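You operate a simulated robot arm through the tools that you are given. There is no shell and no other tool. Be economical: measure what you need, move in short steps, check, and stop when the job is done.

Carry out the task below with a simulated two-armed robot. There is one attempt and no reset: what you move stays moved.

JOB
Pump 4 strokes of grease into the small white tin.
Fine: stand it under the spout; hold the tub with one hand to open its vent, pump and shut the vent; none beside the tin; the tin ends in the red tray.

Only the result counts: the job must be done as asked and must still hold three seconds after the hand-in. Knocking over, shifting, dropping, spilling or breaking anything else fails it.

ROBOT AND FRAMES
Two 7-joint arms with two-finger parallel grippers on one trunk, on a base that drives. Base frame: it is fixed to the floor where the robot stands at the start and does not move with it; the origin is under the middle of the robot, x ahead of it, y to its left, z up. Lengths are in mm, angles in rad, forces in N, time in s.
The left shoulder is at the start at [70, 163, 1220], the right one opposite. With the tool pointing down near the work surface each hand reaches from about 380 to 880 mm from the robot's upright axis, wherever it stands, measured 20 degrees to its own side. Places, roughly: grease tub plunger [500, 400, 1000]; grease tub vent knob [500, 500, 1000]; inside of the bolted red tray [600, -300, 900]; spot under the grease spout [500, 400, 900]. Payload 3.43 kg a hand.
The tool frame of a hand sits at the grasp point between the pads (the TCP): z along the fingers, y along the line on which they close. The tips reach 34 mm beyond it. The gripper opens to 128 mm. The fingers are 24 mm wide and 12 mm thick; the gripper's body (48 by 130 mm) begins 96 mm behind the TCP.
Orientation is that of the tool frame in the base frame, as a unit quaternion [x, y, z, w]. With the fingers straight down and closing along the base's y, the tool's x points along the base's -x, its y along +y and its z along -z.

CONTROLS
- The arms move only by the tool nudge_tool. It takes "left_rows", "right_rows" or both (then of equal length, played together; a hand with none holds still); each is a list of rows, each an object of numbers (a shift or turn left out is 0, a gripper value left out holds the last): "ax", "ay", "az": the turn, a rotation vector about the tool's x, y, z in units of 5 degrees (1.0 is 5 degrees); "dx", "dy", "dz": the shift along the tool's x, y, z in units of 40 mm (1.0 is 40 mm); "hand": the finger opening in mm, from 0 to 128. In form: [{"ax": .., "ay": .., "az": .., "dx": .., "dy": .., "dz": .., "hand": ..}, ...]. A call has 1 to 20 rows; each row shifts and turns the commanded pose from where the row before left it, along the tool's axes as they then stand. A call with a number of a shift or a turn outside -1 to 1 is refused whole. A row lasts 0.2 s, in which the tool goes at most 50 mm and 0.15 rad; a call with a longer step from one row to the next is refused whole, and so is a gripper value outside its range. A pose out of reach is approached as far as the arm can. The call stops where the force on the tool passes 90 N (or 10 N more than at its start, if that is more) or the arm is blocked; 0.2 s more then pass. The fingers move at their own pace (about 153 mm/s each) and stop on an object; they squeeze with about 32 N. The grip force told is the motor's: it shows also when the fingers shut on nothing. Time passes only in rows, and 0.2 s behind the last, so rows that do not move let the fingers close. It gives the time, the measured TCP pose, the force on the tool (base axes), the opening and the grip force at its end, in the units of the frame above (readings bear some noise), with the torque about the TCP (base axes, N m) and any sound that the robot's microphone picked up, and new pictures: "show" is both (left out), scene, wrist or none (wrist: the cameras of the hands that moved).
- Cameras (640 x 400 px; columns grow to the right, rows downward): "scene" is now at [140.9, 7.6, 1463.4]; the picture's right is [0.08, -1.00, 0.00], its down [-0.43, -0.03, -0.90] and it looks along [0.90, 0.07, -0.43] (base axes); focal length 214 px, centre (320, 200). "left" rides on the left gripper at [76, 11, -160] in its tool frame; the picture's right is [-0.15, 0.99, 0.00], its down [-0.88, -0.13, -0.46] and it looks along [-0.45, -0.07, 0.89] (tool axes); focal length 234 px, centre (320, 200). "right" rides on the right gripper at [76, -11, -160] in its tool frame; the picture's right is [0.15, 0.99, 0.00], its down [-0.88, 0.13, -0.46] and it looks along [-0.45, 0.07, 0.89] (tool axes); focal length 234 px, centre (320, 200).
- lift_body(by): slides the trunk up (or, below 0, down) by that many mm; the arms and the scene camera ride with it, the base frame stays. It gives what a move gives, with no picture.
- steer(legs): drives the robot by 1 to 6 legs, each [ahead, left, turn to the left] in mm, mm and rad, along the robot's own axes; the way and the turn of a leg run together, so that a leg with both is an arc; at most 1500 mm and 3.142 rad a leg. The arms and the cameras ride along, it lands a little off, and it stops where it bumps. It gives what a move gives, and a new picture of the scene camera.
- pan_tilt(pan, tilt): turns the head with the scene camera to pan (to the left, within 1.501 rad either way) and tilt (down, from -0.506 to 1.204), counted from straight ahead of the robot. It gives what a move gives, and a new picture of the scene camera.
- measure_at(camera, pixels): for up to 12 pixels [column, row] of the newest picture of that camera ("zoom" is the newest enlarged one), the place [x, y, z] in the base frame of the surface seen there, good to about 3 mm. The clock stands still meanwhile.
- inspect(camera, box): a new picture of the part [left, top, right, bottom] of that camera's present view, enlarged. The clock stands still meanwhile.
- job_done(): hands the job in; it is judged then, once.

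Keep the steps short. Do not move on a guess: measure, check each grasp and each placing, and mend mistakes. In all there are 80 turns and 260 pictures (those below and enlarged ones count). Leave the grippers open and the arms clear of the work at the hand-in unless told otherwise, and finish with a single line.

The tools are called after "Request:" as name(argument=value, ...) on one line, values as JSON. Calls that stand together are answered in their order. nudge_tool: Moves the arms, as the interface text tells. Its arguments: {"type":"object","properties":{"left_rows":{"type":"array","items":{"type":"object","properties":{"ax":{"type":"number"},"ay":{"type":"number"},"az":{"type":"number"},"dx":{"type":"number"},"dy":{"type":"number"},"dz":{"type":"number"},"hand":{"type":"number"}}}},"right_rows":{"type":"array","items":{"type":"object","properties":{"ax":{"type":"number"},"ay":{"type":"number"},"az":{"type":"number"},"dx":{"type":"number"},"dy":{"type":"number"},"dz":{"type":"number"},"hand":{"type":"number"}}}},"show":{"type":"string","enum":["both","scene","wrist","none"]}},"required":[]} The other tools are called the same way: lift_body (by) slides the trunk up or down; steer (legs) drives the base; pan_tilt (pan, tilt) turns the head that bears the scene camera; measure_at (camera, pixels) gives the place of the surface under pixels of a picture; inspect (camera, box) takes an enlarged picture of a part of a camera's view; job_done () hands the job in.

At the start:

```text
clock: 0.0
left_ee_pos: [357.6, 379.5, 1293.4]
left_tcp_rot: [0.0, 1.0, 0.0, 0.001]
left_force: [0.0, 0.1, -0.7]
left_ft_torque: [0.04, -0.01, 0.01]
left_width: 127.9
left_finger_force: 0.1
right_ee_pos: [359.5, 20.1, 1389.7]
right_tcp_rot: [0.0, 1.0, 0.0, 0.0]
right_force: [0.4, -0.1, 0.0]
right_ft_torque: [0.01, 0.0, -0.01]
right_width: 127.9
right_finger_force: 0.1
trunk travel left (down, up): [-700.0, 240.0]
robot x, y, heading: [1.1, -2.0, -0.002]
head pan, tilt: [0.08, 0.442]
```

scene: 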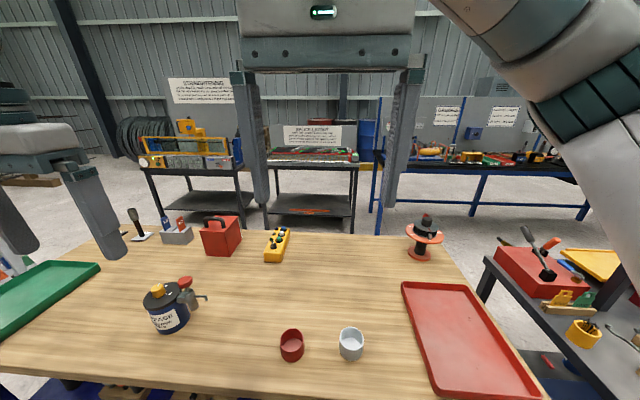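
right: 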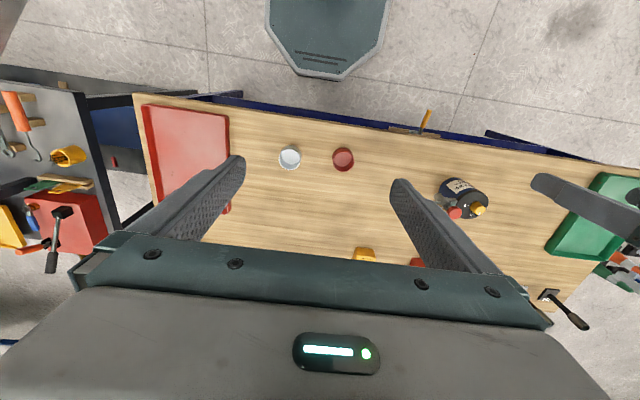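
left: 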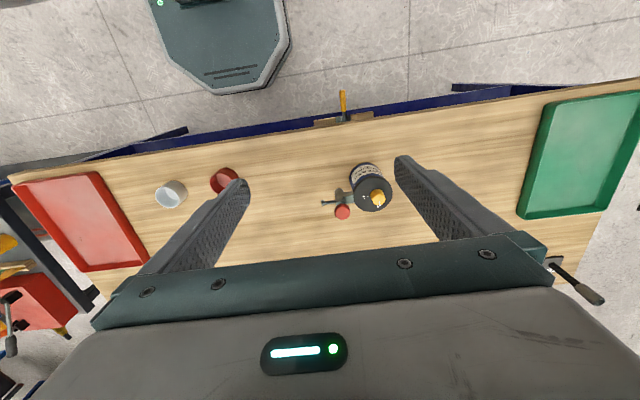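

I see the grease tub (about 170,305), a red tin (291,345) and a white tin (351,343). I'll enlarge the tub first, then measure.

Request:
inspect(camera="scene", box=[120, 260, 240, 340])

Request:
inspect(camera="left", box=[300, 140, 420, 240])

Request:
measure_at(camera="scene", pixels=[[350, 354], [351, 330], [341, 340], [363, 340], [158, 289], [185, 281], [206, 297], [170, 322], [291, 350], [430, 340], [475, 340], [320, 300]])

```text
5.00 times, centred on (180, 300) of scene
```

zoom: 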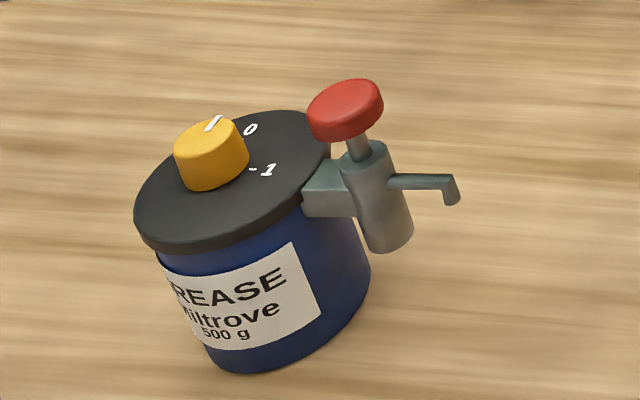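

```text
4.00 times, centred on (360, 190) of left
```

zoom: 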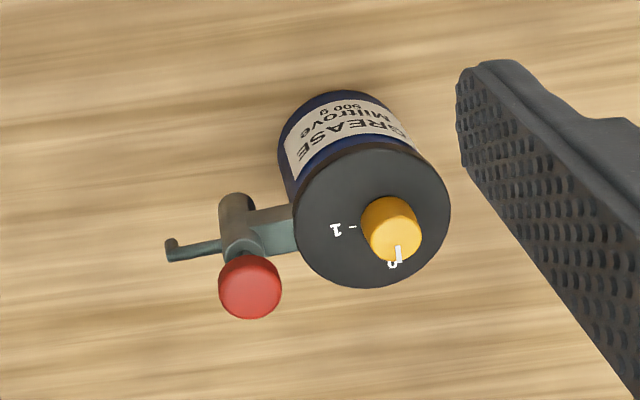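

```text
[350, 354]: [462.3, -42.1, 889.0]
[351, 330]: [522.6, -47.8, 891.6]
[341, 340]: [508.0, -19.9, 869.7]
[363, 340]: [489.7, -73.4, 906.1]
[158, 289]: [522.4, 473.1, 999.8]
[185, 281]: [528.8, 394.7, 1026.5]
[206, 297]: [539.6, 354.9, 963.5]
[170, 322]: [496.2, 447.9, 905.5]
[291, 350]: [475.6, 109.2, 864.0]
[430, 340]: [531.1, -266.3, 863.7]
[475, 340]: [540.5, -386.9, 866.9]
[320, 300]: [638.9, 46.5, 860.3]
```

Tub dial: pointer at 0, and 1 lies clockwise toward the pump. I'll enlarge the tins and spout and measure the tub's details.

Request:
inspect(camera="scene", box=[260, 310, 380, 370])

Request:
pan_tilt(pan=0.6, tilt=0.7)

```text
5.33 times, centred on (320, 340) of scene
```

zoom: 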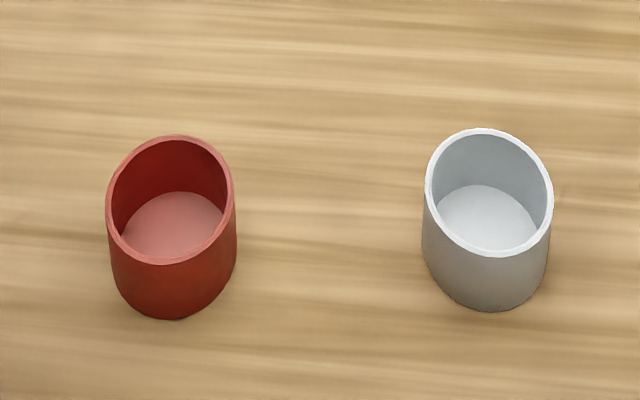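

```text
clock: 0.9
left_ee_pos: [357.3, 379.4, 1294.3]
left_tcp_rot: [0.0, 1.0, 0.0, 0.0]
left_force: [0.8, 0.0, 0.3]
left_ft_torque: [0.0, 0.0, -0.01]
left_width: 128.1
left_finger_force: 0.1
right_ee_pos: [360.5, 21.1, 1389.2]
right_tcp_rot: [0.0, 1.0, 0.0, 0.0]
right_force: [-0.2, -0.1, 0.2]
right_ft_torque: [-0.02, 0.01, 0.0]
right_width: 128.2
right_finger_force: 0.1
trunk travel left (down, up): [-700.0, 240.0]
robot x, y, heading: [-1.0, -0.5, -0.001]
head pan, tilt: [0.6, 0.7]
```

scene: 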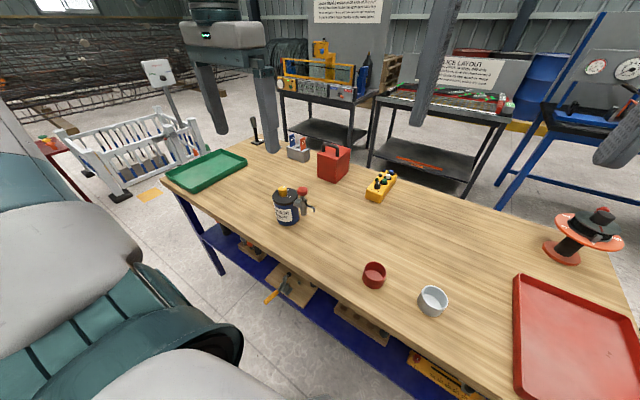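

Now an enlarged view of the tub to measure its parts.

Request:
inspect(camera="scene", box=[262, 175, 332, 235])

```text
6.67 times, centred on (297, 205) of scene
```

zoom: 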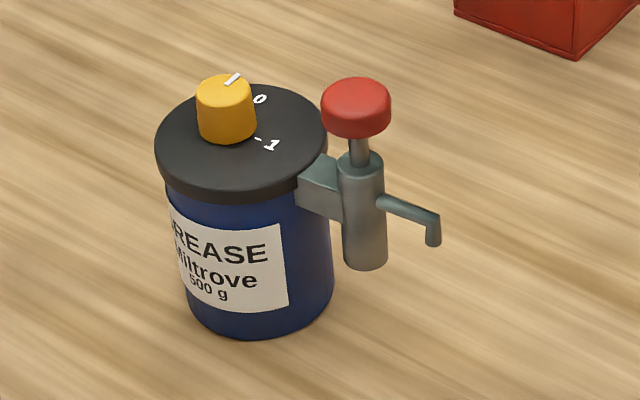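

Request:
measure_at(camera="zoom", pixels=[[225, 85], [210, 92], [240, 92], [226, 128], [355, 88], [330, 95], [382, 95], [433, 240], [430, 215], [362, 235], [180, 150], [310, 130]])

Request:
measure_at(camera="zoom", pixels=[[250, 320], [320, 270], [195, 280], [240, 160], [265, 92], [240, 170], [258, 139], [233, 80], [355, 262], [200, 110], [470, 290], [400, 203]])

```text
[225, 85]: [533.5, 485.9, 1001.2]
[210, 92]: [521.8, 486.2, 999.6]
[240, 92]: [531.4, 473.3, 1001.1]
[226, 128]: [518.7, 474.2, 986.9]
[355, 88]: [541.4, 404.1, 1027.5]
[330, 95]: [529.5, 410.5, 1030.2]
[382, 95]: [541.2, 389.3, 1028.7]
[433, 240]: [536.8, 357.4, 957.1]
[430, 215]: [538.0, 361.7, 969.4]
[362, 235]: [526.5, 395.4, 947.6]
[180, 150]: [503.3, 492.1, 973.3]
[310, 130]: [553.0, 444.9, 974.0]
```

```text
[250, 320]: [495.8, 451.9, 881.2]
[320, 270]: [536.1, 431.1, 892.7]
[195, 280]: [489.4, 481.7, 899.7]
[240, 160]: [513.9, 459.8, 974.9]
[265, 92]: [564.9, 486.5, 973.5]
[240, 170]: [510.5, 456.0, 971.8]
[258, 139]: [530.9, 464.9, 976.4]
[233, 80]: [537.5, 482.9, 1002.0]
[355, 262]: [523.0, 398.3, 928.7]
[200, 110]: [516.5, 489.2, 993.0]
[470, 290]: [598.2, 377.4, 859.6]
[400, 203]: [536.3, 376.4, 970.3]
```

Geometry: tub axis ≈(529,471), plunger ≈(536,399, top 1029), spout tip ≈(539,358,955), knob ≈(529,482, top 1001). The plan is to carry the tin with the right hand tilted from the right, and hold the tub with the left hand from the left. I'll begin by yawing both hands 90° in mirror image.

Request:
nudge_tool(right_rows=[{"az": 1}, {"az": 1}, {"az": 1}, {"az": 1}, {"az": 1}, {"az": 1}, {"az": 1}, {"az": 1}, {"az": 1}, {"az": 1}, {"az": 1}, {"az": 1}, {"az": 1}, {"az": 1}, {"az": 1}, {"az": 1}, {"az": 1}, {"az": 1}], left_rows=[{"az": -1}, {"az": -1}, {"az": -1}, {"az": -1}, {"az": -1}, {"az": -1}, {"az": -1}, {"az": -1}, {"az": -1}, {"az": -1}, {"az": -1}, {"az": -1}, {"az": -1}, {"az": -1}, {"az": -1}, {"az": -1}, {"az": -1}, {"az": -1}], show="none")

```text
clock: 4.8
left_ee_pos: [357.2, 377.5, 1293.3]
left_tcp_rot: [0.708, -0.706, -0.001, 0.0]
left_force: [-0.1, 0.4, -0.3]
left_ft_torque: [-0.01, 0.0, 0.02]
left_width: 128.0
left_finger_force: 0.0
right_ee_pos: [358.7, 19.8, 1390.0]
right_tcp_rot: [0.707, 0.707, 0.0, 0.0]
right_force: [0.2, 0.4, 0.8]
right_ft_torque: [-0.02, 0.02, 0.01]
right_width: 127.9
right_finger_force: 0.1
trunk travel left (down, up): [-700.0, 240.0]
robot x, y, heading: [-1.3, -0.3, -0.001]
head pan, tilt: [0.6, 0.7]
```

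Both hands yawed as wanted. Next I tilt the right hand 45° and the left 60° and turn the head toward the tin.

Request:
nudge_tool(right_rows=[{"ay": 1}, {"ay": 1}, {"ay": 1}, {"ay": 1}, {"ay": 1}, {"ay": 1}, {"ay": 1}, {"ay": 1}, {"ay": 1}, {}, {}, {}], left_rows=[{"ay": 1}, {"ay": 1}, {"ay": 1}, {"ay": 1}, {"ay": 1}, {"ay": 1}, {"ay": 1}, {"ay": 1}, {"ay": 1}, {"ay": 1}, {"ay": 1}, {"ay": 1}], show="none")

Request:
pan_tilt(pan=0.0, tilt=0.9)

Request:
inspect(camera="scene", box=[260, 180, 420, 280])

```text
clock: 7.3
left_ee_pos: [359.0, 379.5, 1292.7]
left_tcp_rot: [0.613, -0.612, 0.354, 0.354]
left_force: [0.6, 0.2, -0.1]
left_ft_torque: [-0.03, 0.02, -0.03]
left_width: 128.2
left_finger_force: 0.1
right_ee_pos: [360.8, 21.3, 1388.1]
right_tcp_rot: [0.653, 0.653, 0.27, -0.271]
right_force: [-0.4, -0.2, 0.0]
right_ft_torque: [0.03, 0.04, 0.04]
right_width: 128.0
right_finger_force: 0.1
trunk travel left (down, up): [-700.0, 240.0]
robot x, y, heading: [-2.6, -0.0, 0.0]
head pan, tilt: [0.6, 0.7]
```

```text
clock: 8.3
left_ee_pos: [357.7, 378.3, 1292.7]
left_tcp_rot: [-0.611, 0.612, -0.354, -0.355]
left_force: [-0.3, -0.3, -0.5]
left_ft_torque: [-0.01, -0.02, 0.01]
left_width: 127.8
left_finger_force: 0.0
right_ee_pos: [360.5, 19.5, 1387.2]
right_tcp_rot: [0.653, 0.654, 0.27, -0.271]
right_force: [-0.3, 0.3, 0.1]
right_ft_torque: [0.0, 0.02, -0.03]
right_width: 127.9
right_finger_force: 0.1
trunk travel left (down, up): [-700.0, 240.0]
robot x, y, heading: [1.9, -2.8, -0.006]
head pan, tilt: [0.0, 0.901]
```

scene: 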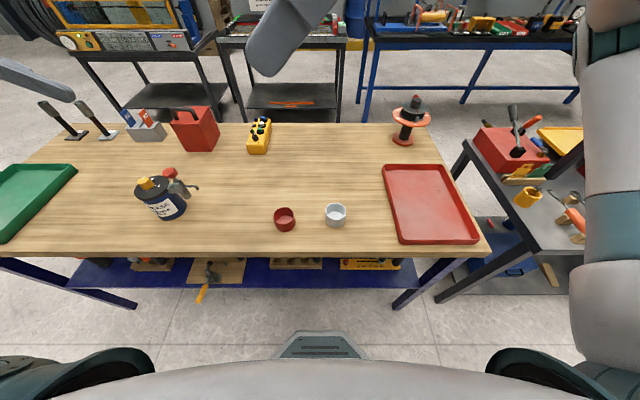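

```text
4.00 times, centred on (340, 230) of scene
```

zoom: 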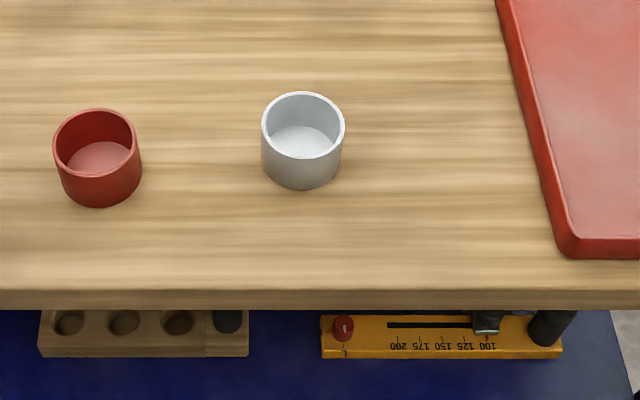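

Request:
measure_at(camera="zoom", pixels=[[265, 122], [341, 122], [302, 94], [303, 156], [302, 142], [263, 150], [342, 150], [302, 180], [302, 196], [98, 155], [141, 150], [300, 290]])

Request:
measure_at(camera="scene", pixels=[[386, 167], [401, 241], [476, 237], [437, 166], [425, 200], [455, 200], [75, 168], [5, 240], [168, 218], [420, 240], [430, 165]])

```text
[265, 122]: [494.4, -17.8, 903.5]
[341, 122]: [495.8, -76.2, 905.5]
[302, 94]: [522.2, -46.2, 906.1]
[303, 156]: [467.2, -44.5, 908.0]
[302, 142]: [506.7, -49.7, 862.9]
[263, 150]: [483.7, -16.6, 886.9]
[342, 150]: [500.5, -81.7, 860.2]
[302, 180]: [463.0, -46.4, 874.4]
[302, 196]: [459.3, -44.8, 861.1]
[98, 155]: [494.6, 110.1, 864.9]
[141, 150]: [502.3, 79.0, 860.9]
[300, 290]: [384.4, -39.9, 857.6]
```

```text
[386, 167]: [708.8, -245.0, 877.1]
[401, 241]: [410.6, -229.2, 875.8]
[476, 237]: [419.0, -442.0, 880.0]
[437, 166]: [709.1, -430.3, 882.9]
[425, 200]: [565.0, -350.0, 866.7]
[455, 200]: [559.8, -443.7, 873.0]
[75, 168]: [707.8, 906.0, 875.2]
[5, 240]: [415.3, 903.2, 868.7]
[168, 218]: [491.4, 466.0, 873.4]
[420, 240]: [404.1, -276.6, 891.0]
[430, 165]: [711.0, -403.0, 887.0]
```

The white tin is centred at (493,-47), about 62 mm wide and 47 mm tall. I'll bring the right hand to a point 120 mm back along its tool axis, at (493,-142,984).

Request:
nudge_tool(right_rows=[{"dx": -0.833, "dy": 0.276, "dz": 0.356}, {"dx": -0.833, "dy": 0.276, "dz": 0.356}, {"dx": -0.833, "dy": 0.276, "dz": 0.356}, {"dx": -0.833, "dy": 0.276, "dz": 0.356}, {"dx": -0.833, "dy": 0.276, "dz": 0.356}, {"dx": -0.833, "dy": 0.276, "dz": 0.356}, {"dx": -0.833, "dy": 0.276, "dz": 0.356}, {"dx": -0.833, "dy": 0.276, "dz": 0.356}, {"dx": -0.833, "dy": 0.276, "dz": 0.356}, {"dx": -0.833, "dy": 0.276, "dz": 0.356}, {"dx": -0.833, "dy": 0.276, "dz": 0.356}, {"dx": -0.833, "dy": 0.276, "dz": 0.356}, {}])

```text
clock: 11.2
left_ee_pos: [356.8, 379.0, 1294.2]
left_tcp_rot: [0.612, -0.612, 0.353, 0.353]
left_force: [-0.1, -0.5, 0.1]
left_ft_torque: [0.02, 0.0, 0.0]
left_width: 127.9
left_finger_force: 0.1
right_ee_pos: [494.1, -139.8, 983.9]
right_tcp_rot: [0.653, 0.653, 0.27, -0.271]
right_force: [0.1, 0.0, 0.0]
right_ft_torque: [-0.03, -0.02, -0.01]
right_width: 128.2
right_finger_force: 0.0
trunk travel left (down, up): [-700.0, 240.0]
robot x, y, heading: [0.1, 1.5, 0.002]
head pan, tilt: [0.0, 0.901]
```

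scene: 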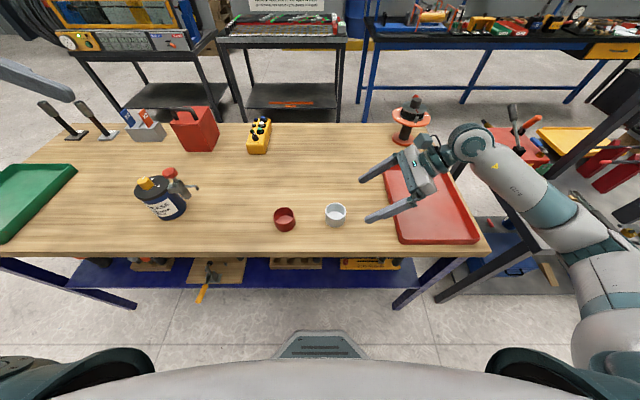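
right: 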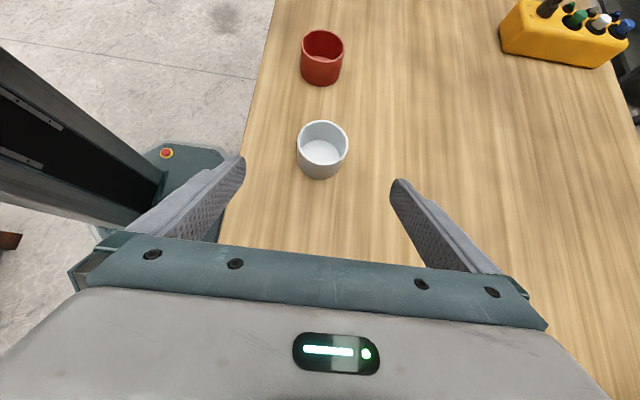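

Aligned with the tin between the fingers. I advance 119 mm along the tool axis, then check.

Request:
nudge_tool(right_rows=[{"dz": 0.6}, {"dz": 0.6}, {"dz": 0.6}, {"dz": 0.6}, {"dz": 0.57, "dx": -0.03, "dy": -0.02}, {}])

```text
clock: 12.6
left_ee_pos: [357.3, 378.6, 1293.2]
left_tcp_rot: [0.613, -0.612, 0.354, 0.353]
left_force: [0.1, 0.9, 0.0]
left_ft_torque: [0.02, 0.05, -0.04]
left_width: 128.0
left_finger_force: 0.0
right_ee_pos: [491.3, -58.3, 900.4]
right_tcp_rot: [0.653, 0.653, 0.27, -0.272]
right_force: [0.9, -0.3, 0.7]
right_ft_torque: [-0.03, 0.0, 0.02]
right_width: 127.7
right_finger_force: 0.0
trunk travel left (down, up): [-700.0, 240.0]
robot x, y, heading: [3.4, 4.2, -0.003]
head pan, tilt: [0.0, 0.901]
```

scene: 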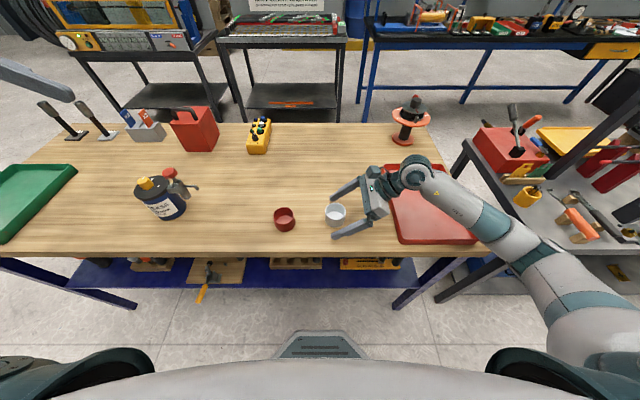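
right: 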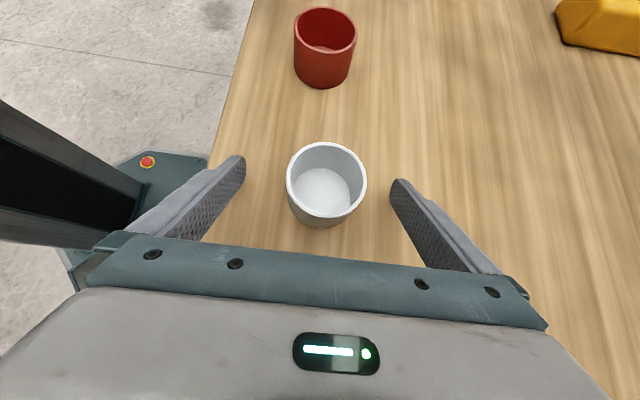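

The tin is centred between the fingers. I close and check the grip.

Request:
nudge_tool(right_rows=[{"hand": 40}, {}, {}, {}], show="wrist")

```text
clock: 13.6
left_ee_pos: [357.5, 377.5, 1293.2]
left_tcp_rot: [0.613, -0.613, 0.353, 0.353]
left_force: [1.4, 1.0, -1.2]
left_ft_torque: [-0.01, -0.02, -0.04]
left_width: 128.0
left_finger_force: 0.1
right_ee_pos: [492.5, -58.8, 901.2]
right_tcp_rot: [0.653, 0.654, 0.27, -0.272]
right_force: [0.3, 0.1, 0.2]
right_ft_torque: [-0.02, -0.03, 0.02]
right_width: 60.5
right_finger_force: 31.9
trunk travel left (down, up): [-700.0, 240.0]
robot x, y, heading: [-2.0, -3.7, 0.0]
head pan, tilt: [0.0, 0.901]
```

right: 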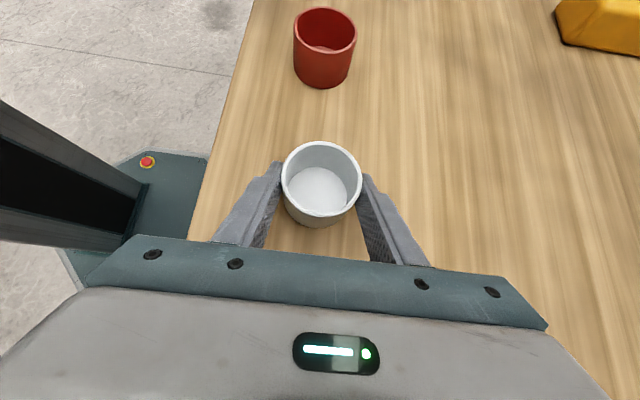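

Held at 60.5 mm with 32 N. I lift straight up 240 mm.

Request:
nudge_tool(right_rows=[{"dx": 0.35, "dz": -0.35}, {"dx": 0.53, "dz": -0.53}, {"dx": 0.53, "dz": -0.53}, {"dx": 0.53, "dz": -0.53}, {"dx": 0.53, "dz": -0.53}, {"dx": 0.53, "dz": -0.53}, {"dx": 0.53, "dz": -0.53}, {"dx": 0.53, "dz": -0.53}, {"dx": 0.35, "dz": -0.35}, {}], show="wrist")

Request:
steer(legs=[[0, 430, 0]])

```text
clock: 15.8
left_ee_pos: [358.9, 379.0, 1293.9]
left_tcp_rot: [-0.612, 0.613, -0.353, -0.354]
left_force: [-0.1, 0.7, 0.5]
left_ft_torque: [-0.02, 0.02, 0.03]
left_width: 128.0
left_finger_force: 0.0
right_ee_pos: [492.4, -60.4, 1151.1]
right_tcp_rot: [0.654, 0.653, 0.271, -0.27]
right_force: [-0.2, 0.3, -1.7]
right_ft_torque: [-0.02, -0.02, 0.01]
right_width: 60.2
right_finger_force: 32.2
trunk travel left (down, up): [-700.0, 240.0]
robot x, y, heading: [-0.9, 1.5, 0.001]
head pan, tilt: [0.0, 0.901]
```

right: 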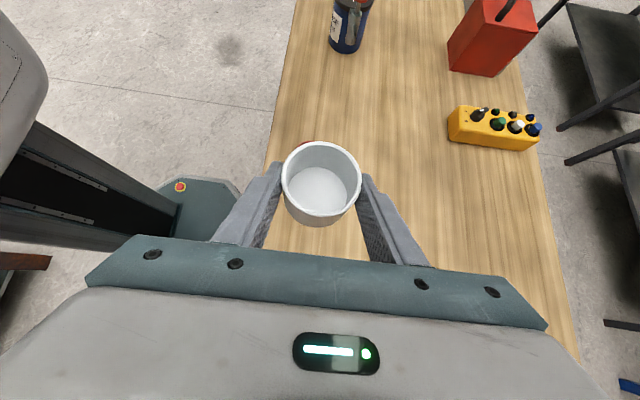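

```text
clock: 18.4
left_ee_pos: [361.2, 799.0, 1294.0]
left_tcp_rot: [-0.611, 0.614, -0.352, -0.354]
left_force: [-0.5, -0.6, -0.5]
left_ft_torque: [-0.03, -0.02, 0.02]
left_width: 127.9
left_finger_force: 0.1
right_ee_pos: [492.7, 360.3, 1151.0]
right_tcp_rot: [0.656, 0.651, 0.271, -0.27]
right_force: [0.4, 0.3, 0.1]
right_ft_torque: [0.01, 0.03, -0.01]
right_width: 60.1
right_finger_force: 32.3
trunk travel left (down, up): [-700.0, 240.0]
robot x, y, heading: [3.4, 423.6, -0.006]
head pan, tilt: [0.0, 0.901]
```

scene: 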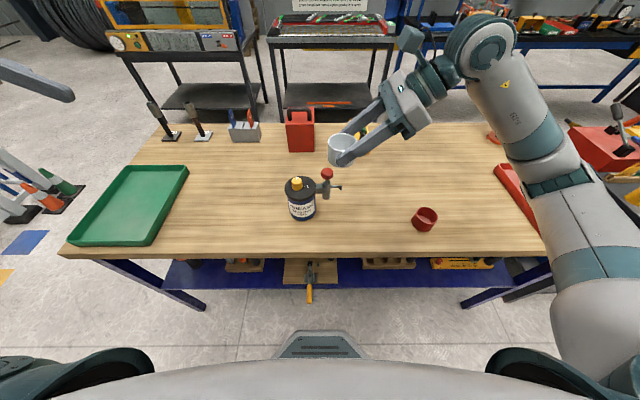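

The tin is carried and the robot is now in front of the tub. I re-measure the tub from this near-central view.

Request:
inspect(camera="scene", box=[275, 160, 355, 230])

```text
5.71 times, centred on (315, 195) of scene
```

zoom: 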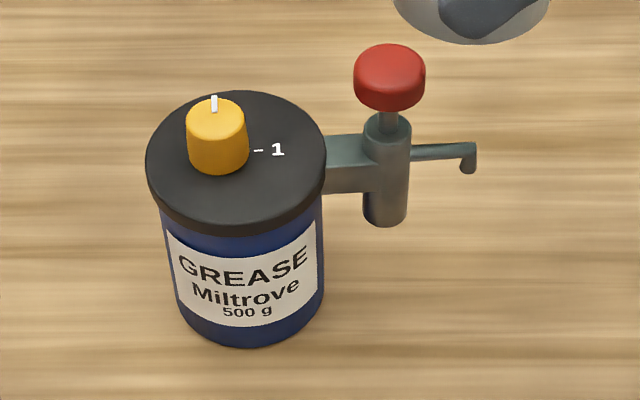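

Request:
measure_at(camera="zoom", pixels=[[470, 170], [469, 150], [390, 68], [357, 75], [422, 75], [390, 48], [216, 120], [189, 125], [245, 125], [214, 104], [385, 200], [385, 222]])

Request:
measure_at(camera="zoom", pixels=[[150, 165], [322, 155], [235, 96], [240, 222], [245, 330], [165, 260], [320, 250], [250, 280], [258, 150], [440, 155], [218, 165], [220, 190]])

```text
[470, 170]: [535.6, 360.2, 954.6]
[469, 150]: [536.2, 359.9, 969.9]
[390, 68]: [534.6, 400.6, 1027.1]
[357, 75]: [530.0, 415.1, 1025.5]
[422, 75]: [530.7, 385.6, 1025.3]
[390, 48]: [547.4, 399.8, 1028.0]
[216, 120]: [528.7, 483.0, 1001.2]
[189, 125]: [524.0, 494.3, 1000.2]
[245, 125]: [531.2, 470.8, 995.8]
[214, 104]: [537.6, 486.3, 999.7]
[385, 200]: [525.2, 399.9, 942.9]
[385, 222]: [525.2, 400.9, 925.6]
```

```text
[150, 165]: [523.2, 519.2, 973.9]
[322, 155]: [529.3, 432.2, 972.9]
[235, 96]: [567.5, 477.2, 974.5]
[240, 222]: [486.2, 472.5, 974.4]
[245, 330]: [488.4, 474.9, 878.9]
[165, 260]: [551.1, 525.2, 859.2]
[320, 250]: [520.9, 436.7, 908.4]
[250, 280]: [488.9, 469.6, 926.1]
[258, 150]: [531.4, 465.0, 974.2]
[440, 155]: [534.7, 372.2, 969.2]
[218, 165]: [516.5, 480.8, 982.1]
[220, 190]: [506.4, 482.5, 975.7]
```

Spout tip centre ≈(538,360), bottom about 953. The tin top will sit at 907, so it clears. I move right and down to a standoff at about (538,270,925).

Request:
nudge_tool(right_rows=[{"dx": -0.486, "dy": 0.283, "dz": -0.486}, {"dx": -0.486, "dy": 0.283, "dz": -0.486}, {"dx": -0.486, "dy": 0.283, "dz": -0.486}, {"dx": -0.486, "dy": 0.283, "dz": -0.486}, {"dx": -0.607, "dz": 0.725}, {"dx": -0.607, "dz": 0.725}, {"dx": -0.607, "dz": 0.725}, {"dx": -0.607, "dz": 0.725}, {"dx": -0.607, "dz": 0.725}, {"dx": -0.607, "dz": 0.725}, {}])

```text
clock: 20.8
left_ee_pos: [361.0, 799.0, 1294.1]
left_tcp_rot: [-0.61, 0.614, -0.352, -0.356]
left_force: [-0.8, -0.8, 0.0]
left_ft_torque: [0.05, 0.0, -0.02]
left_width: 127.9
left_finger_force: 0.0
right_ee_pos: [537.3, 270.4, 922.9]
right_tcp_rot: [0.656, 0.651, 0.271, -0.27]
right_force: [0.3, 0.1, 0.2]
right_ft_torque: [-0.02, 0.04, 0.0]
right_width: 59.9
right_finger_force: 32.2
trunk travel left (down, up): [-700.0, 240.0]
robot x, y, heading: [4.9, 422.1, -0.008]
head pan, tilt: [0.0, 0.901]
```

scene: 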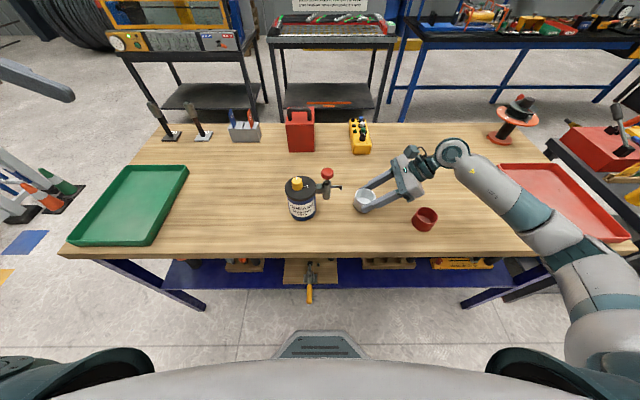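
right: 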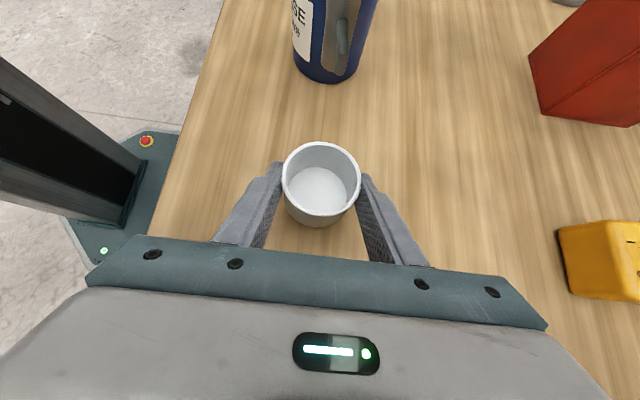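

Clear view. I slide the tin to just above the table under the spout (target TCP 538,348,905).

Request:
nudge_tool(right_rows=[{"dx": 0.263, "dz": 0.422}, {"dx": 0.263, "dz": 0.422}, {"dx": 0.263, "dz": 0.422}, {"dx": 0.263, "dz": 0.422}, {}])

Request:
inspect(camera="scene", box=[290, 155, 390, 225])

```text
clock: 21.9
left_ee_pos: [360.6, 798.7, 1294.4]
left_tcp_rot: [-0.61, 0.615, -0.352, -0.355]
left_force: [-0.1, -0.5, -0.6]
left_ft_torque: [0.03, 0.03, 0.01]
left_width: 128.1
left_finger_force: 0.1
right_ee_pos: [538.2, 351.1, 906.7]
right_tcp_rot: [0.656, 0.651, 0.272, -0.269]
right_force: [-0.9, -1.3, -0.5]
right_ft_torque: [0.01, 0.0, 0.02]
right_width: 59.7
right_finger_force: 32.2
trunk travel left (down, up): [-700.0, 240.0]
robot x, y, heading: [0.3, 424.6, -0.009]
head pan, tilt: [0.0, 0.901]
```

scene: 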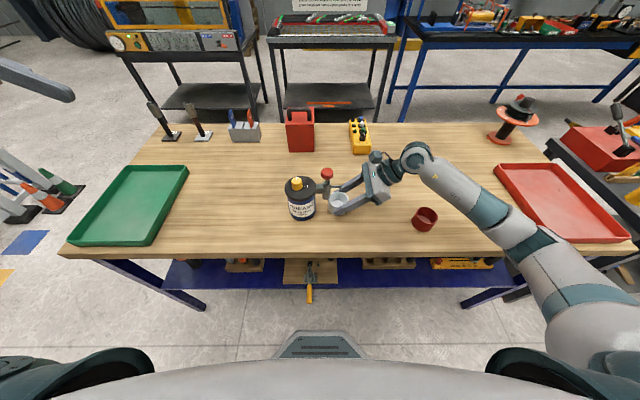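
right: 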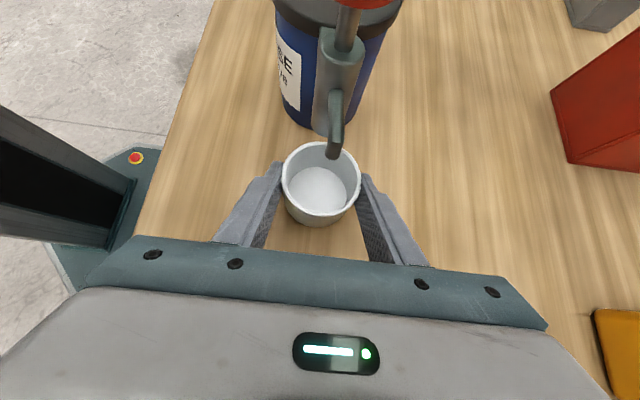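

```text
5.71 times, centred on (340, 190) of scene
```

zoom: 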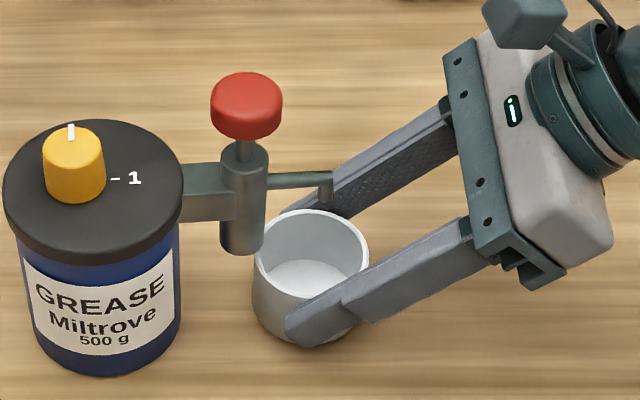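

Measure the tin rim against the spout.

Request:
measure_at(camera="zoom", pixels=[[312, 211], [256, 245], [366, 245], [310, 276], [325, 195], [325, 182], [260, 290], [285, 220]])

Request:
measure_at(camera="right", pixels=[[320, 143], [284, 178], [359, 180], [318, 214], [333, 153], [337, 100]])

```text
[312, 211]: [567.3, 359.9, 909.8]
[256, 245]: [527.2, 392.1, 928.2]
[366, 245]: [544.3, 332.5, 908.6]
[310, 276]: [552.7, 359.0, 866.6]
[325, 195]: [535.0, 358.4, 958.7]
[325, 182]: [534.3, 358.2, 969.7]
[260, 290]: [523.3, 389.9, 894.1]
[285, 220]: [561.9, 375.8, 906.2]
```

```text
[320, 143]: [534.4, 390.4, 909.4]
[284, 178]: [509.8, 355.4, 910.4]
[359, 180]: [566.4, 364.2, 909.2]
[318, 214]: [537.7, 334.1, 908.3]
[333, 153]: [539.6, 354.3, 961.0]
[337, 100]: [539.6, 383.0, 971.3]
```

Tin centre ≈(538,362), spout ≈(538.5,358.5). A small correction of -3 mm in y, then I lower about 5 mm onto the table.

Request:
nudge_tool(right_rows=[{"dx": -0.07, "dz": 0.018}, {"dx": -0.07, "dz": 0.018}, {}], show="none")

```text
clock: 22.8
left_ee_pos: [361.7, 799.1, 1293.8]
left_tcp_rot: [-0.61, 0.615, -0.352, -0.354]
left_force: [0.6, -0.3, 0.1]
left_ft_torque: [0.0, -0.04, 0.02]
left_width: 128.2
left_finger_force: 0.0
right_ee_pos: [537.4, 346.2, 901.5]
right_tcp_rot: [0.655, 0.651, 0.272, -0.269]
right_force: [0.5, 2.0, 5.7]
right_ft_torque: [0.07, 0.02, 0.04]
right_width: 59.7
right_finger_force: 32.3
trunk travel left (down, up): [-700.0, 240.0]
robot x, y, heading: [3.1, 419.3, -0.003]
head pan, tilt: [0.0, 0.901]
```

5.7 N up: the tin stands on the table. I open and withdraw along the tool axis.

Request:
nudge_tool(right_rows=[{"hand": 95}, {}, {}, {"dz": -0.5}, {"dz": -0.75}, {"dz": -0.75}, {"dz": -0.75}, {"dz": -0.75}, {}])

Request:
inspect(camera="scene", box=[290, 155, 390, 225])

```text
clock: 24.8
left_ee_pos: [362.7, 799.6, 1293.5]
left_tcp_rot: [-0.611, 0.614, -0.352, -0.354]
left_force: [-0.3, 0.2, -0.8]
left_ft_torque: [-0.01, -0.01, -0.01]
left_width: 128.2
left_finger_force: 0.1
right_ee_pos: [538.3, 245.6, 1000.9]
right_tcp_rot: [0.656, 0.651, 0.27, -0.27]
right_force: [-0.6, 0.1, -0.1]
right_ft_torque: [0.02, -0.04, -0.03]
right_width: 94.9
right_finger_force: 0.1
trunk travel left (down, up): [-700.0, 240.0]
robot x, y, heading: [1.0, 424.3, -0.004]
head pan, tilt: [0.0, 0.901]
```

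scene: 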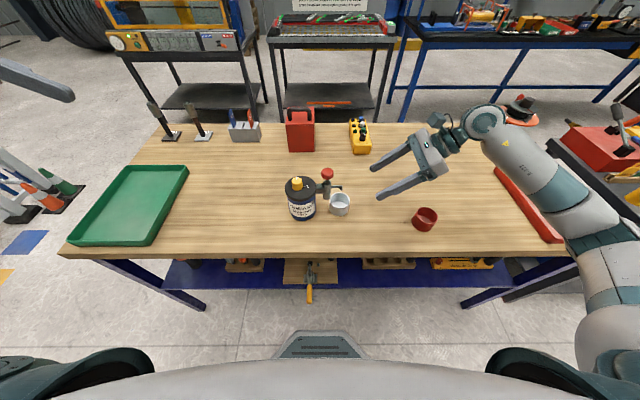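
right: 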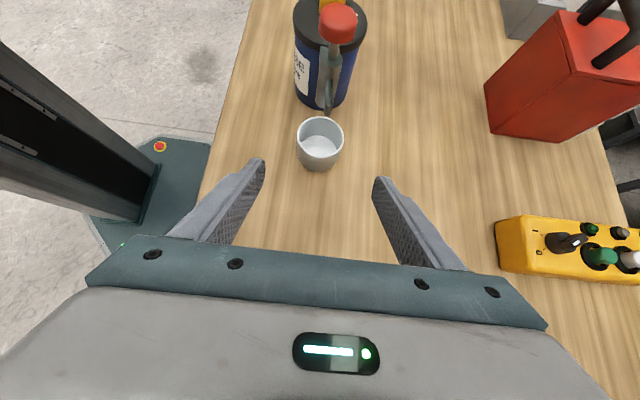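

```text
5.71 times, centred on (340, 190) of scene
```

zoom: 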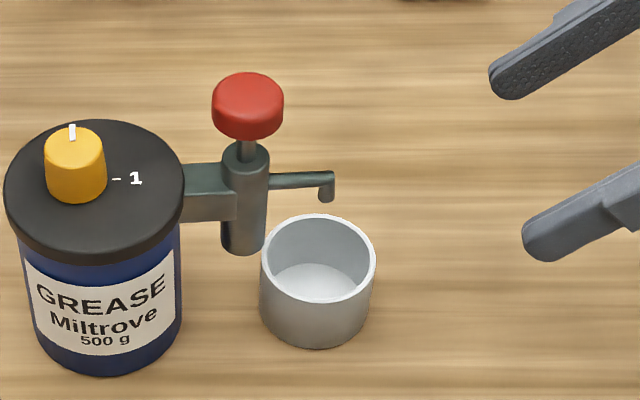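

Check the tin's position against the spout.

Request:
measure_at(camera="zoom", pixels=[[318, 217], [374, 252], [266, 252], [318, 292], [326, 195]])

Request:
measure_at(camera="right", pixels=[[321, 118], [299, 137], [342, 137], [319, 158], [330, 110]])

```text
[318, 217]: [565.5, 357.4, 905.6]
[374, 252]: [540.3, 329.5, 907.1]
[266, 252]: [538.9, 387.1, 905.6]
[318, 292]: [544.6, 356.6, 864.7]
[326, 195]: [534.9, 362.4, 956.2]
```

```text
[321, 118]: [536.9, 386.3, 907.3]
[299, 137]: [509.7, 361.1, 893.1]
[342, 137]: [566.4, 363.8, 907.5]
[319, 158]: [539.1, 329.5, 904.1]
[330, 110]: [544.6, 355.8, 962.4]
```

The tin is centred under the spout at (538,358). Now the left hand goes to a standoff at (528,592,972), 120 mm from the tub.

Request:
nudge_tool(left_rows=[{"dx": -0.397, "dy": -0.377, "dz": 0.774}, {"dx": -0.397, "dy": -0.377, "dz": 0.774}, {"dx": -0.397, "dy": -0.377, "dz": 0.774}, {"dx": -0.397, "dy": -0.377, "dz": 0.774}, {"dx": -0.397, "dy": -0.377, "dz": 0.774}, {"dx": -0.397, "dy": -0.377, "dz": 0.774}, {"dx": -0.397, "dy": -0.377, "dz": 0.774}, {"dx": -0.397, "dy": -0.377, "dz": 0.774}, {"dx": -0.397, "dy": -0.377, "dz": 0.774}, {"dx": -0.397, "dy": -0.377, "dz": 0.774}, {"dx": -0.397, "dy": -0.377, "dz": 0.774}, {}])

```text
clock: 27.4
left_ee_pos: [524.4, 591.5, 972.8]
left_tcp_rot: [-0.611, 0.614, -0.353, -0.354]
left_force: [0.2, -0.2, -0.7]
left_ft_torque: [-0.02, 0.03, 0.01]
left_width: 128.0
left_finger_force: 0.0
right_ee_pos: [537.3, 247.4, 1001.6]
right_tcp_rot: [0.655, 0.651, 0.271, -0.27]
right_force: [-0.2, 0.4, 0.3]
right_ft_torque: [-0.01, -0.06, -0.04]
right_width: 95.1
right_finger_force: 0.0
trunk travel left (down, up): [-700.0, 240.0]
robot x, y, heading: [-0.6, 425.9, -0.006]
head pan, tilt: [0.0, 0.901]
```

scene: 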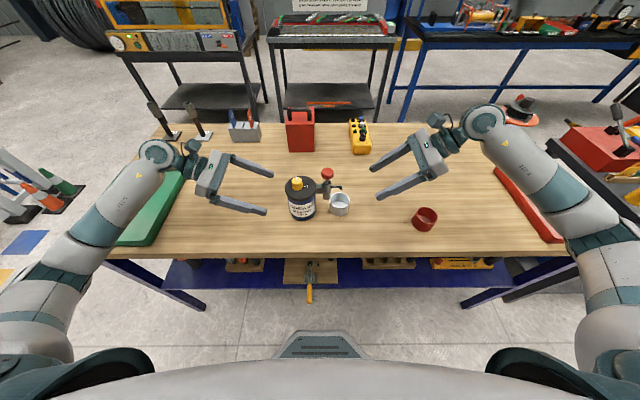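
left: 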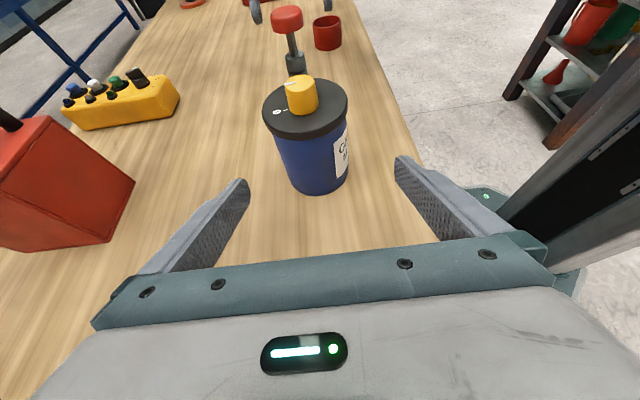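

Lined up. I advance 120 mm along the tool axis with about 3.5 mm x correction, fingers open.

Request:
nudge_tool(left_rows=[{"dy": -0.03, "dz": 0.6}, {"dy": -0.03, "dz": 0.6}, {"dy": -0.03, "dz": 0.6}, {"dz": 0.6}, {"dz": 0.6}, {}])

Request:
inspect(camera="scene", box=[240, 150, 370, 230])

Request:
measure_at(camera="left", pixels=[[280, 200], [290, 205], [350, 205], [370, 195], [245, 190], [400, 170]])

```text
clock: 28.8
left_ee_pos: [529.6, 486.4, 911.5]
left_tcp_rot: [-0.611, 0.614, -0.353, -0.354]
left_force: [-0.2, 0.3, -0.6]
left_ft_torque: [0.02, 0.01, 0.01]
left_width: 127.8
left_finger_force: 0.1
right_ee_pos: [537.9, 246.0, 1001.6]
right_tcp_rot: [0.656, 0.651, 0.272, -0.269]
right_force: [-0.1, -0.6, 0.8]
right_ft_torque: [0.0, -0.01, -0.01]
right_width: 94.8
right_finger_force: 0.1
trunk travel left (down, up): [-700.0, 240.0]
robot x, y, heading: [3.4, 421.0, -0.005]
head pan, tilt: [0.0, 0.901]
```

scene: 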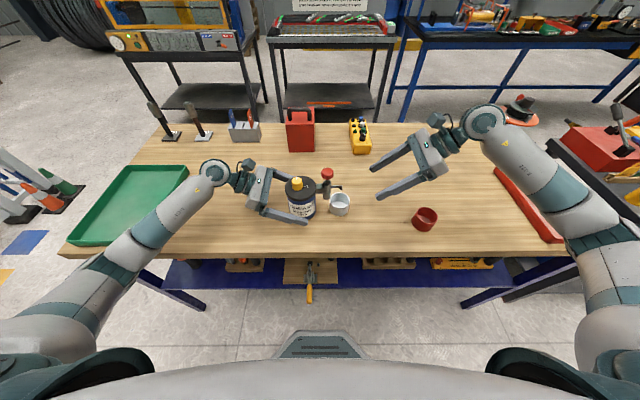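
left: 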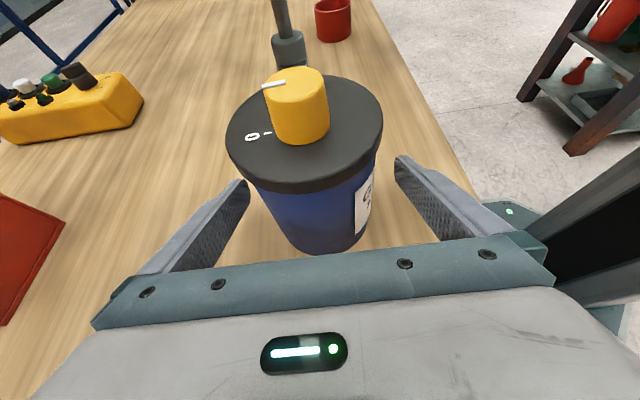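

```text
4.92 times, centred on (305, 190) of scene
```

zoom: 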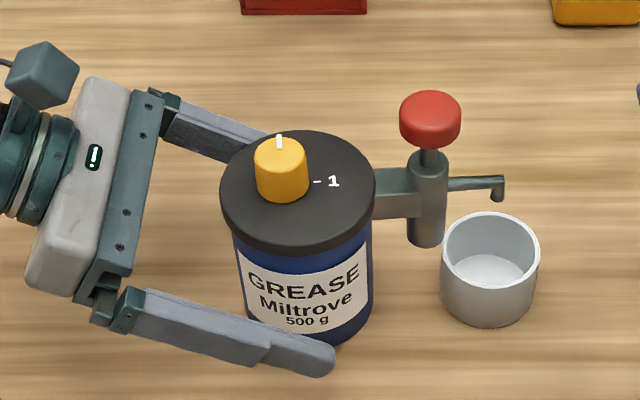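

```text
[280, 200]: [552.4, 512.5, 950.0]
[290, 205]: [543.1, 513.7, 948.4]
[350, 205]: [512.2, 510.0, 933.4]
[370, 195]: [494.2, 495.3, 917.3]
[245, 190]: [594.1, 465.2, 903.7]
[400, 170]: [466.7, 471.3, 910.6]
```

Request:
measure_at(camera="left", pixels=[[231, 145], [381, 115], [235, 155], [379, 145], [300, 78], [295, 95], [258, 195], [376, 175]])

Request:
measure_at(camera="zoom", pixels=[[224, 185], [372, 180], [300, 250], [300, 133], [305, 300], [282, 152], [430, 105]])

```text
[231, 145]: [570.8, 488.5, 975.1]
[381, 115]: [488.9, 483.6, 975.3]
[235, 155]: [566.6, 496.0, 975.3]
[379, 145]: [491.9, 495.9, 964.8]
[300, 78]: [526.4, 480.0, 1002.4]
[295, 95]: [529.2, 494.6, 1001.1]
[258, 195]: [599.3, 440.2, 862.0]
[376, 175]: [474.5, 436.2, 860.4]
```

```text
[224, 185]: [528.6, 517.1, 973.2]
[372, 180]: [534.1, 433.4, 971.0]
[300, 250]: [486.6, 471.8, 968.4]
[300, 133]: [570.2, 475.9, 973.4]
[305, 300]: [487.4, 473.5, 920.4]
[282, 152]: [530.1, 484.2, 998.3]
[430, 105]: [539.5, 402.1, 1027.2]
```

Tub centre x≈529, the same as the hand's. I close on the tub.

Request:
nudge_tool(left_rows=[{"hand": 95}, {"hand": 60}, {}, {}, {}], show="wrist")

Request:
inspect(camera="scene", box=[240, 150, 370, 230])

```text
clock: 29.9
left_ee_pos: [530.3, 485.9, 913.2]
left_tcp_rot: [-0.611, 0.614, -0.352, -0.354]
left_force: [2.0, -0.7, 0.9]
left_ft_torque: [-0.06, -0.24, 0.05]
left_width: 83.0
left_finger_force: 32.1
right_ee_pos: [538.9, 245.8, 1001.7]
right_tcp_rot: [0.655, 0.651, 0.271, -0.27]
right_force: [-0.3, 0.2, -0.5]
right_ft_torque: [-0.02, 0.02, 0.01]
right_width: 94.6
right_finger_force: 0.1
trunk travel left (down, up): [-700.0, 240.0]
robot x, y, heading: [-2.2, 421.3, -0.008]
head pan, tilt: [0.0, 0.901]
```

left: 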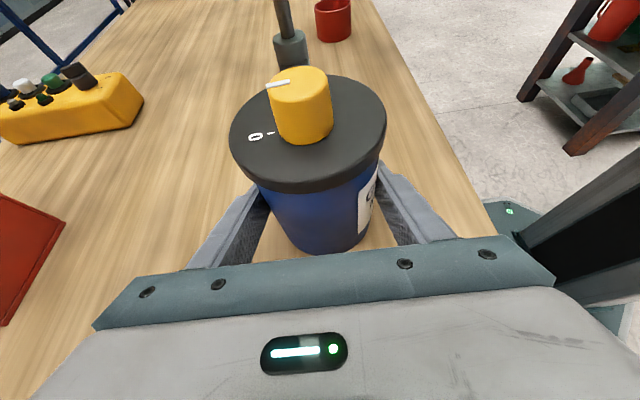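

```text
4.92 times, centred on (305, 190) of scene
```

zoom: 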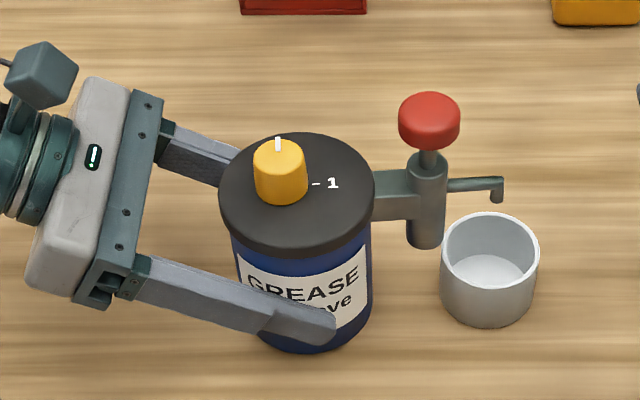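

Held at 83 mm, 32 N, and the tub hasn't moved. I raise the right hand, undo its tilt and begin undoing the yaw.

Request:
nudge_tool(right_rows=[{"dx": 0.663, "dz": -0.663}, {"dx": 0.663, "dz": -0.663}, {"dx": 0.663, "dz": -0.663}, {"dx": 0.663, "dz": -0.663}, {"ay": -1, "hand": 60}, {"ay": -1}, {"ay": -1}, {"ay": -1}, {"ay": -1}, {"ay": -1}, {"ay": -1}, {"ay": -1}, {"ay": -1}, {"az": -1}, {"az": -1}, {"az": -1}, {"az": -1}, {"az": -1}, {"az": -1}, {"az": -1}], show="none")

Request:
nudge_tool(right_rows=[{"az": -1}, {"az": -1}, {"az": -1}, {"az": -1}, {"az": -1}, {"az": -1}, {"az": -1}, {"az": -1}, {"az": -1}, {"az": -1}, {"az": -1}, {}], show="scene")

```text
clock: 34.1
left_ee_pos: [530.2, 488.0, 912.7]
left_tcp_rot: [-0.611, 0.614, -0.352, -0.355]
left_force: [0.1, 0.6, 0.6]
left_ft_torque: [0.06, -0.22, -0.02]
left_width: 83.4
left_finger_force: 31.9
right_ee_pos: [537.5, 246.7, 1149.7]
right_tcp_rot: [0.464, 0.886, 0.0, 0.0]
right_force: [0.3, 0.7, -0.1]
right_ft_torque: [0.02, 0.02, -0.03]
right_width: 60.0
right_finger_force: 0.0
trunk travel left (down, up): [-700.0, 240.0]
robot x, y, heading: [1.4, 421.8, -0.004]
head pan, tilt: [0.0, 0.901]
```

```text
clock: 36.8
left_ee_pos: [529.9, 486.9, 912.3]
left_tcp_rot: [-0.61, 0.614, -0.353, -0.355]
left_force: [-0.1, 0.4, 0.0]
left_ft_torque: [0.02, -0.17, -0.05]
left_width: 82.8
left_finger_force: 31.8
right_ee_pos: [537.3, 245.1, 1151.0]
right_tcp_rot: [0.002, 1.0, 0.0, 0.0]
right_force: [-0.1, 0.8, -0.7]
right_ft_torque: [0.0, 0.0, 0.02]
right_width: 60.1
right_finger_force: 0.0
trunk travel left (down, up): [-700.0, 240.0]
robot x, y, heading: [-2.7, 425.5, -0.01]
head pan, tilt: [0.0, 0.901]
```

scene: 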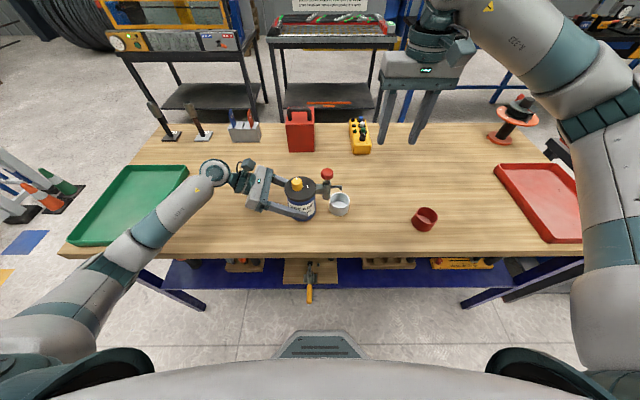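

Hand vertical, closing along y. I move above the knob at about (529.5,483).

Request:
nudge_tool(right_rows=[{"dx": 0.03, "dy": 0.85}, {"dx": 0.03, "dy": 0.85}, {"dx": 0.03, "dy": 0.85}, {"dx": 0.03, "dy": 0.85}, {"dx": 0.03, "dy": 0.85}, {"dx": 0.03, "dy": 0.85}, {"dx": 0.03, "dy": 0.85}, {"dz": 0.75}, {"dz": 0.75}, {}])

Request:
inspect(camera="scene", box=[240, 130, 370, 230])

```text
clock: 39.0
left_ee_pos: [528.7, 487.2, 912.5]
left_tcp_rot: [-0.61, 0.614, -0.353, -0.355]
left_force: [0.8, -0.3, 0.4]
left_ft_torque: [-0.05, -0.11, 0.06]
left_width: 82.9
left_finger_force: 32.0
right_ee_pos: [532.3, 486.9, 1090.6]
right_tcp_rot: [0.003, 1.0, 0.0, 0.0]
right_force: [0.6, 0.5, 0.0]
right_ft_torque: [0.02, 0.04, -0.04]
right_width: 60.0
right_finger_force: 0.1
trunk travel left (down, up): [-700.0, 240.0]
robot x, y, heading: [1.2, 422.4, -0.004]
head pan, tilt: [0.0, 0.901]
```

scene: 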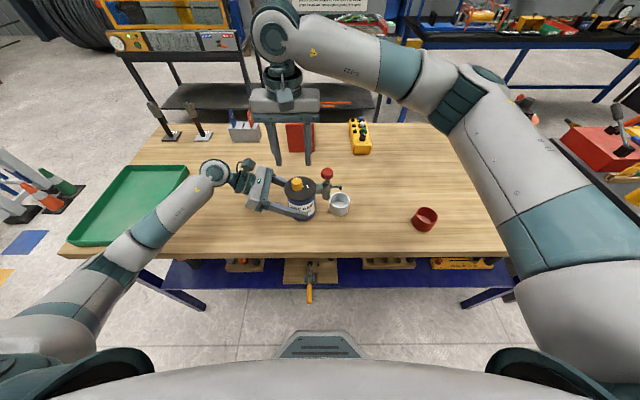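
right: 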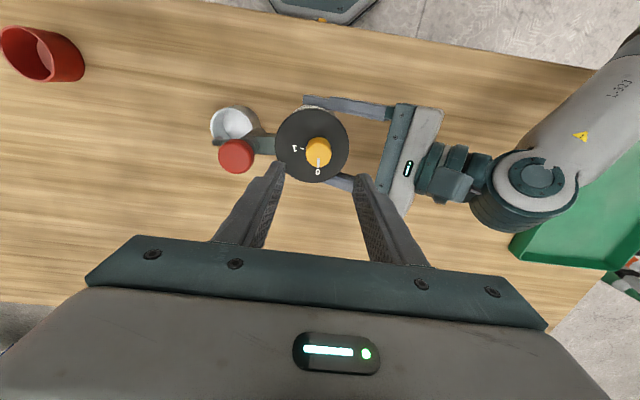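

```text
4.00 times, centred on (305, 180) of scene
```

zoom: 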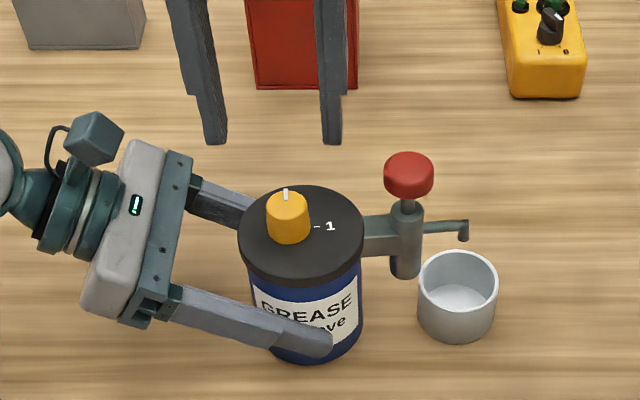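

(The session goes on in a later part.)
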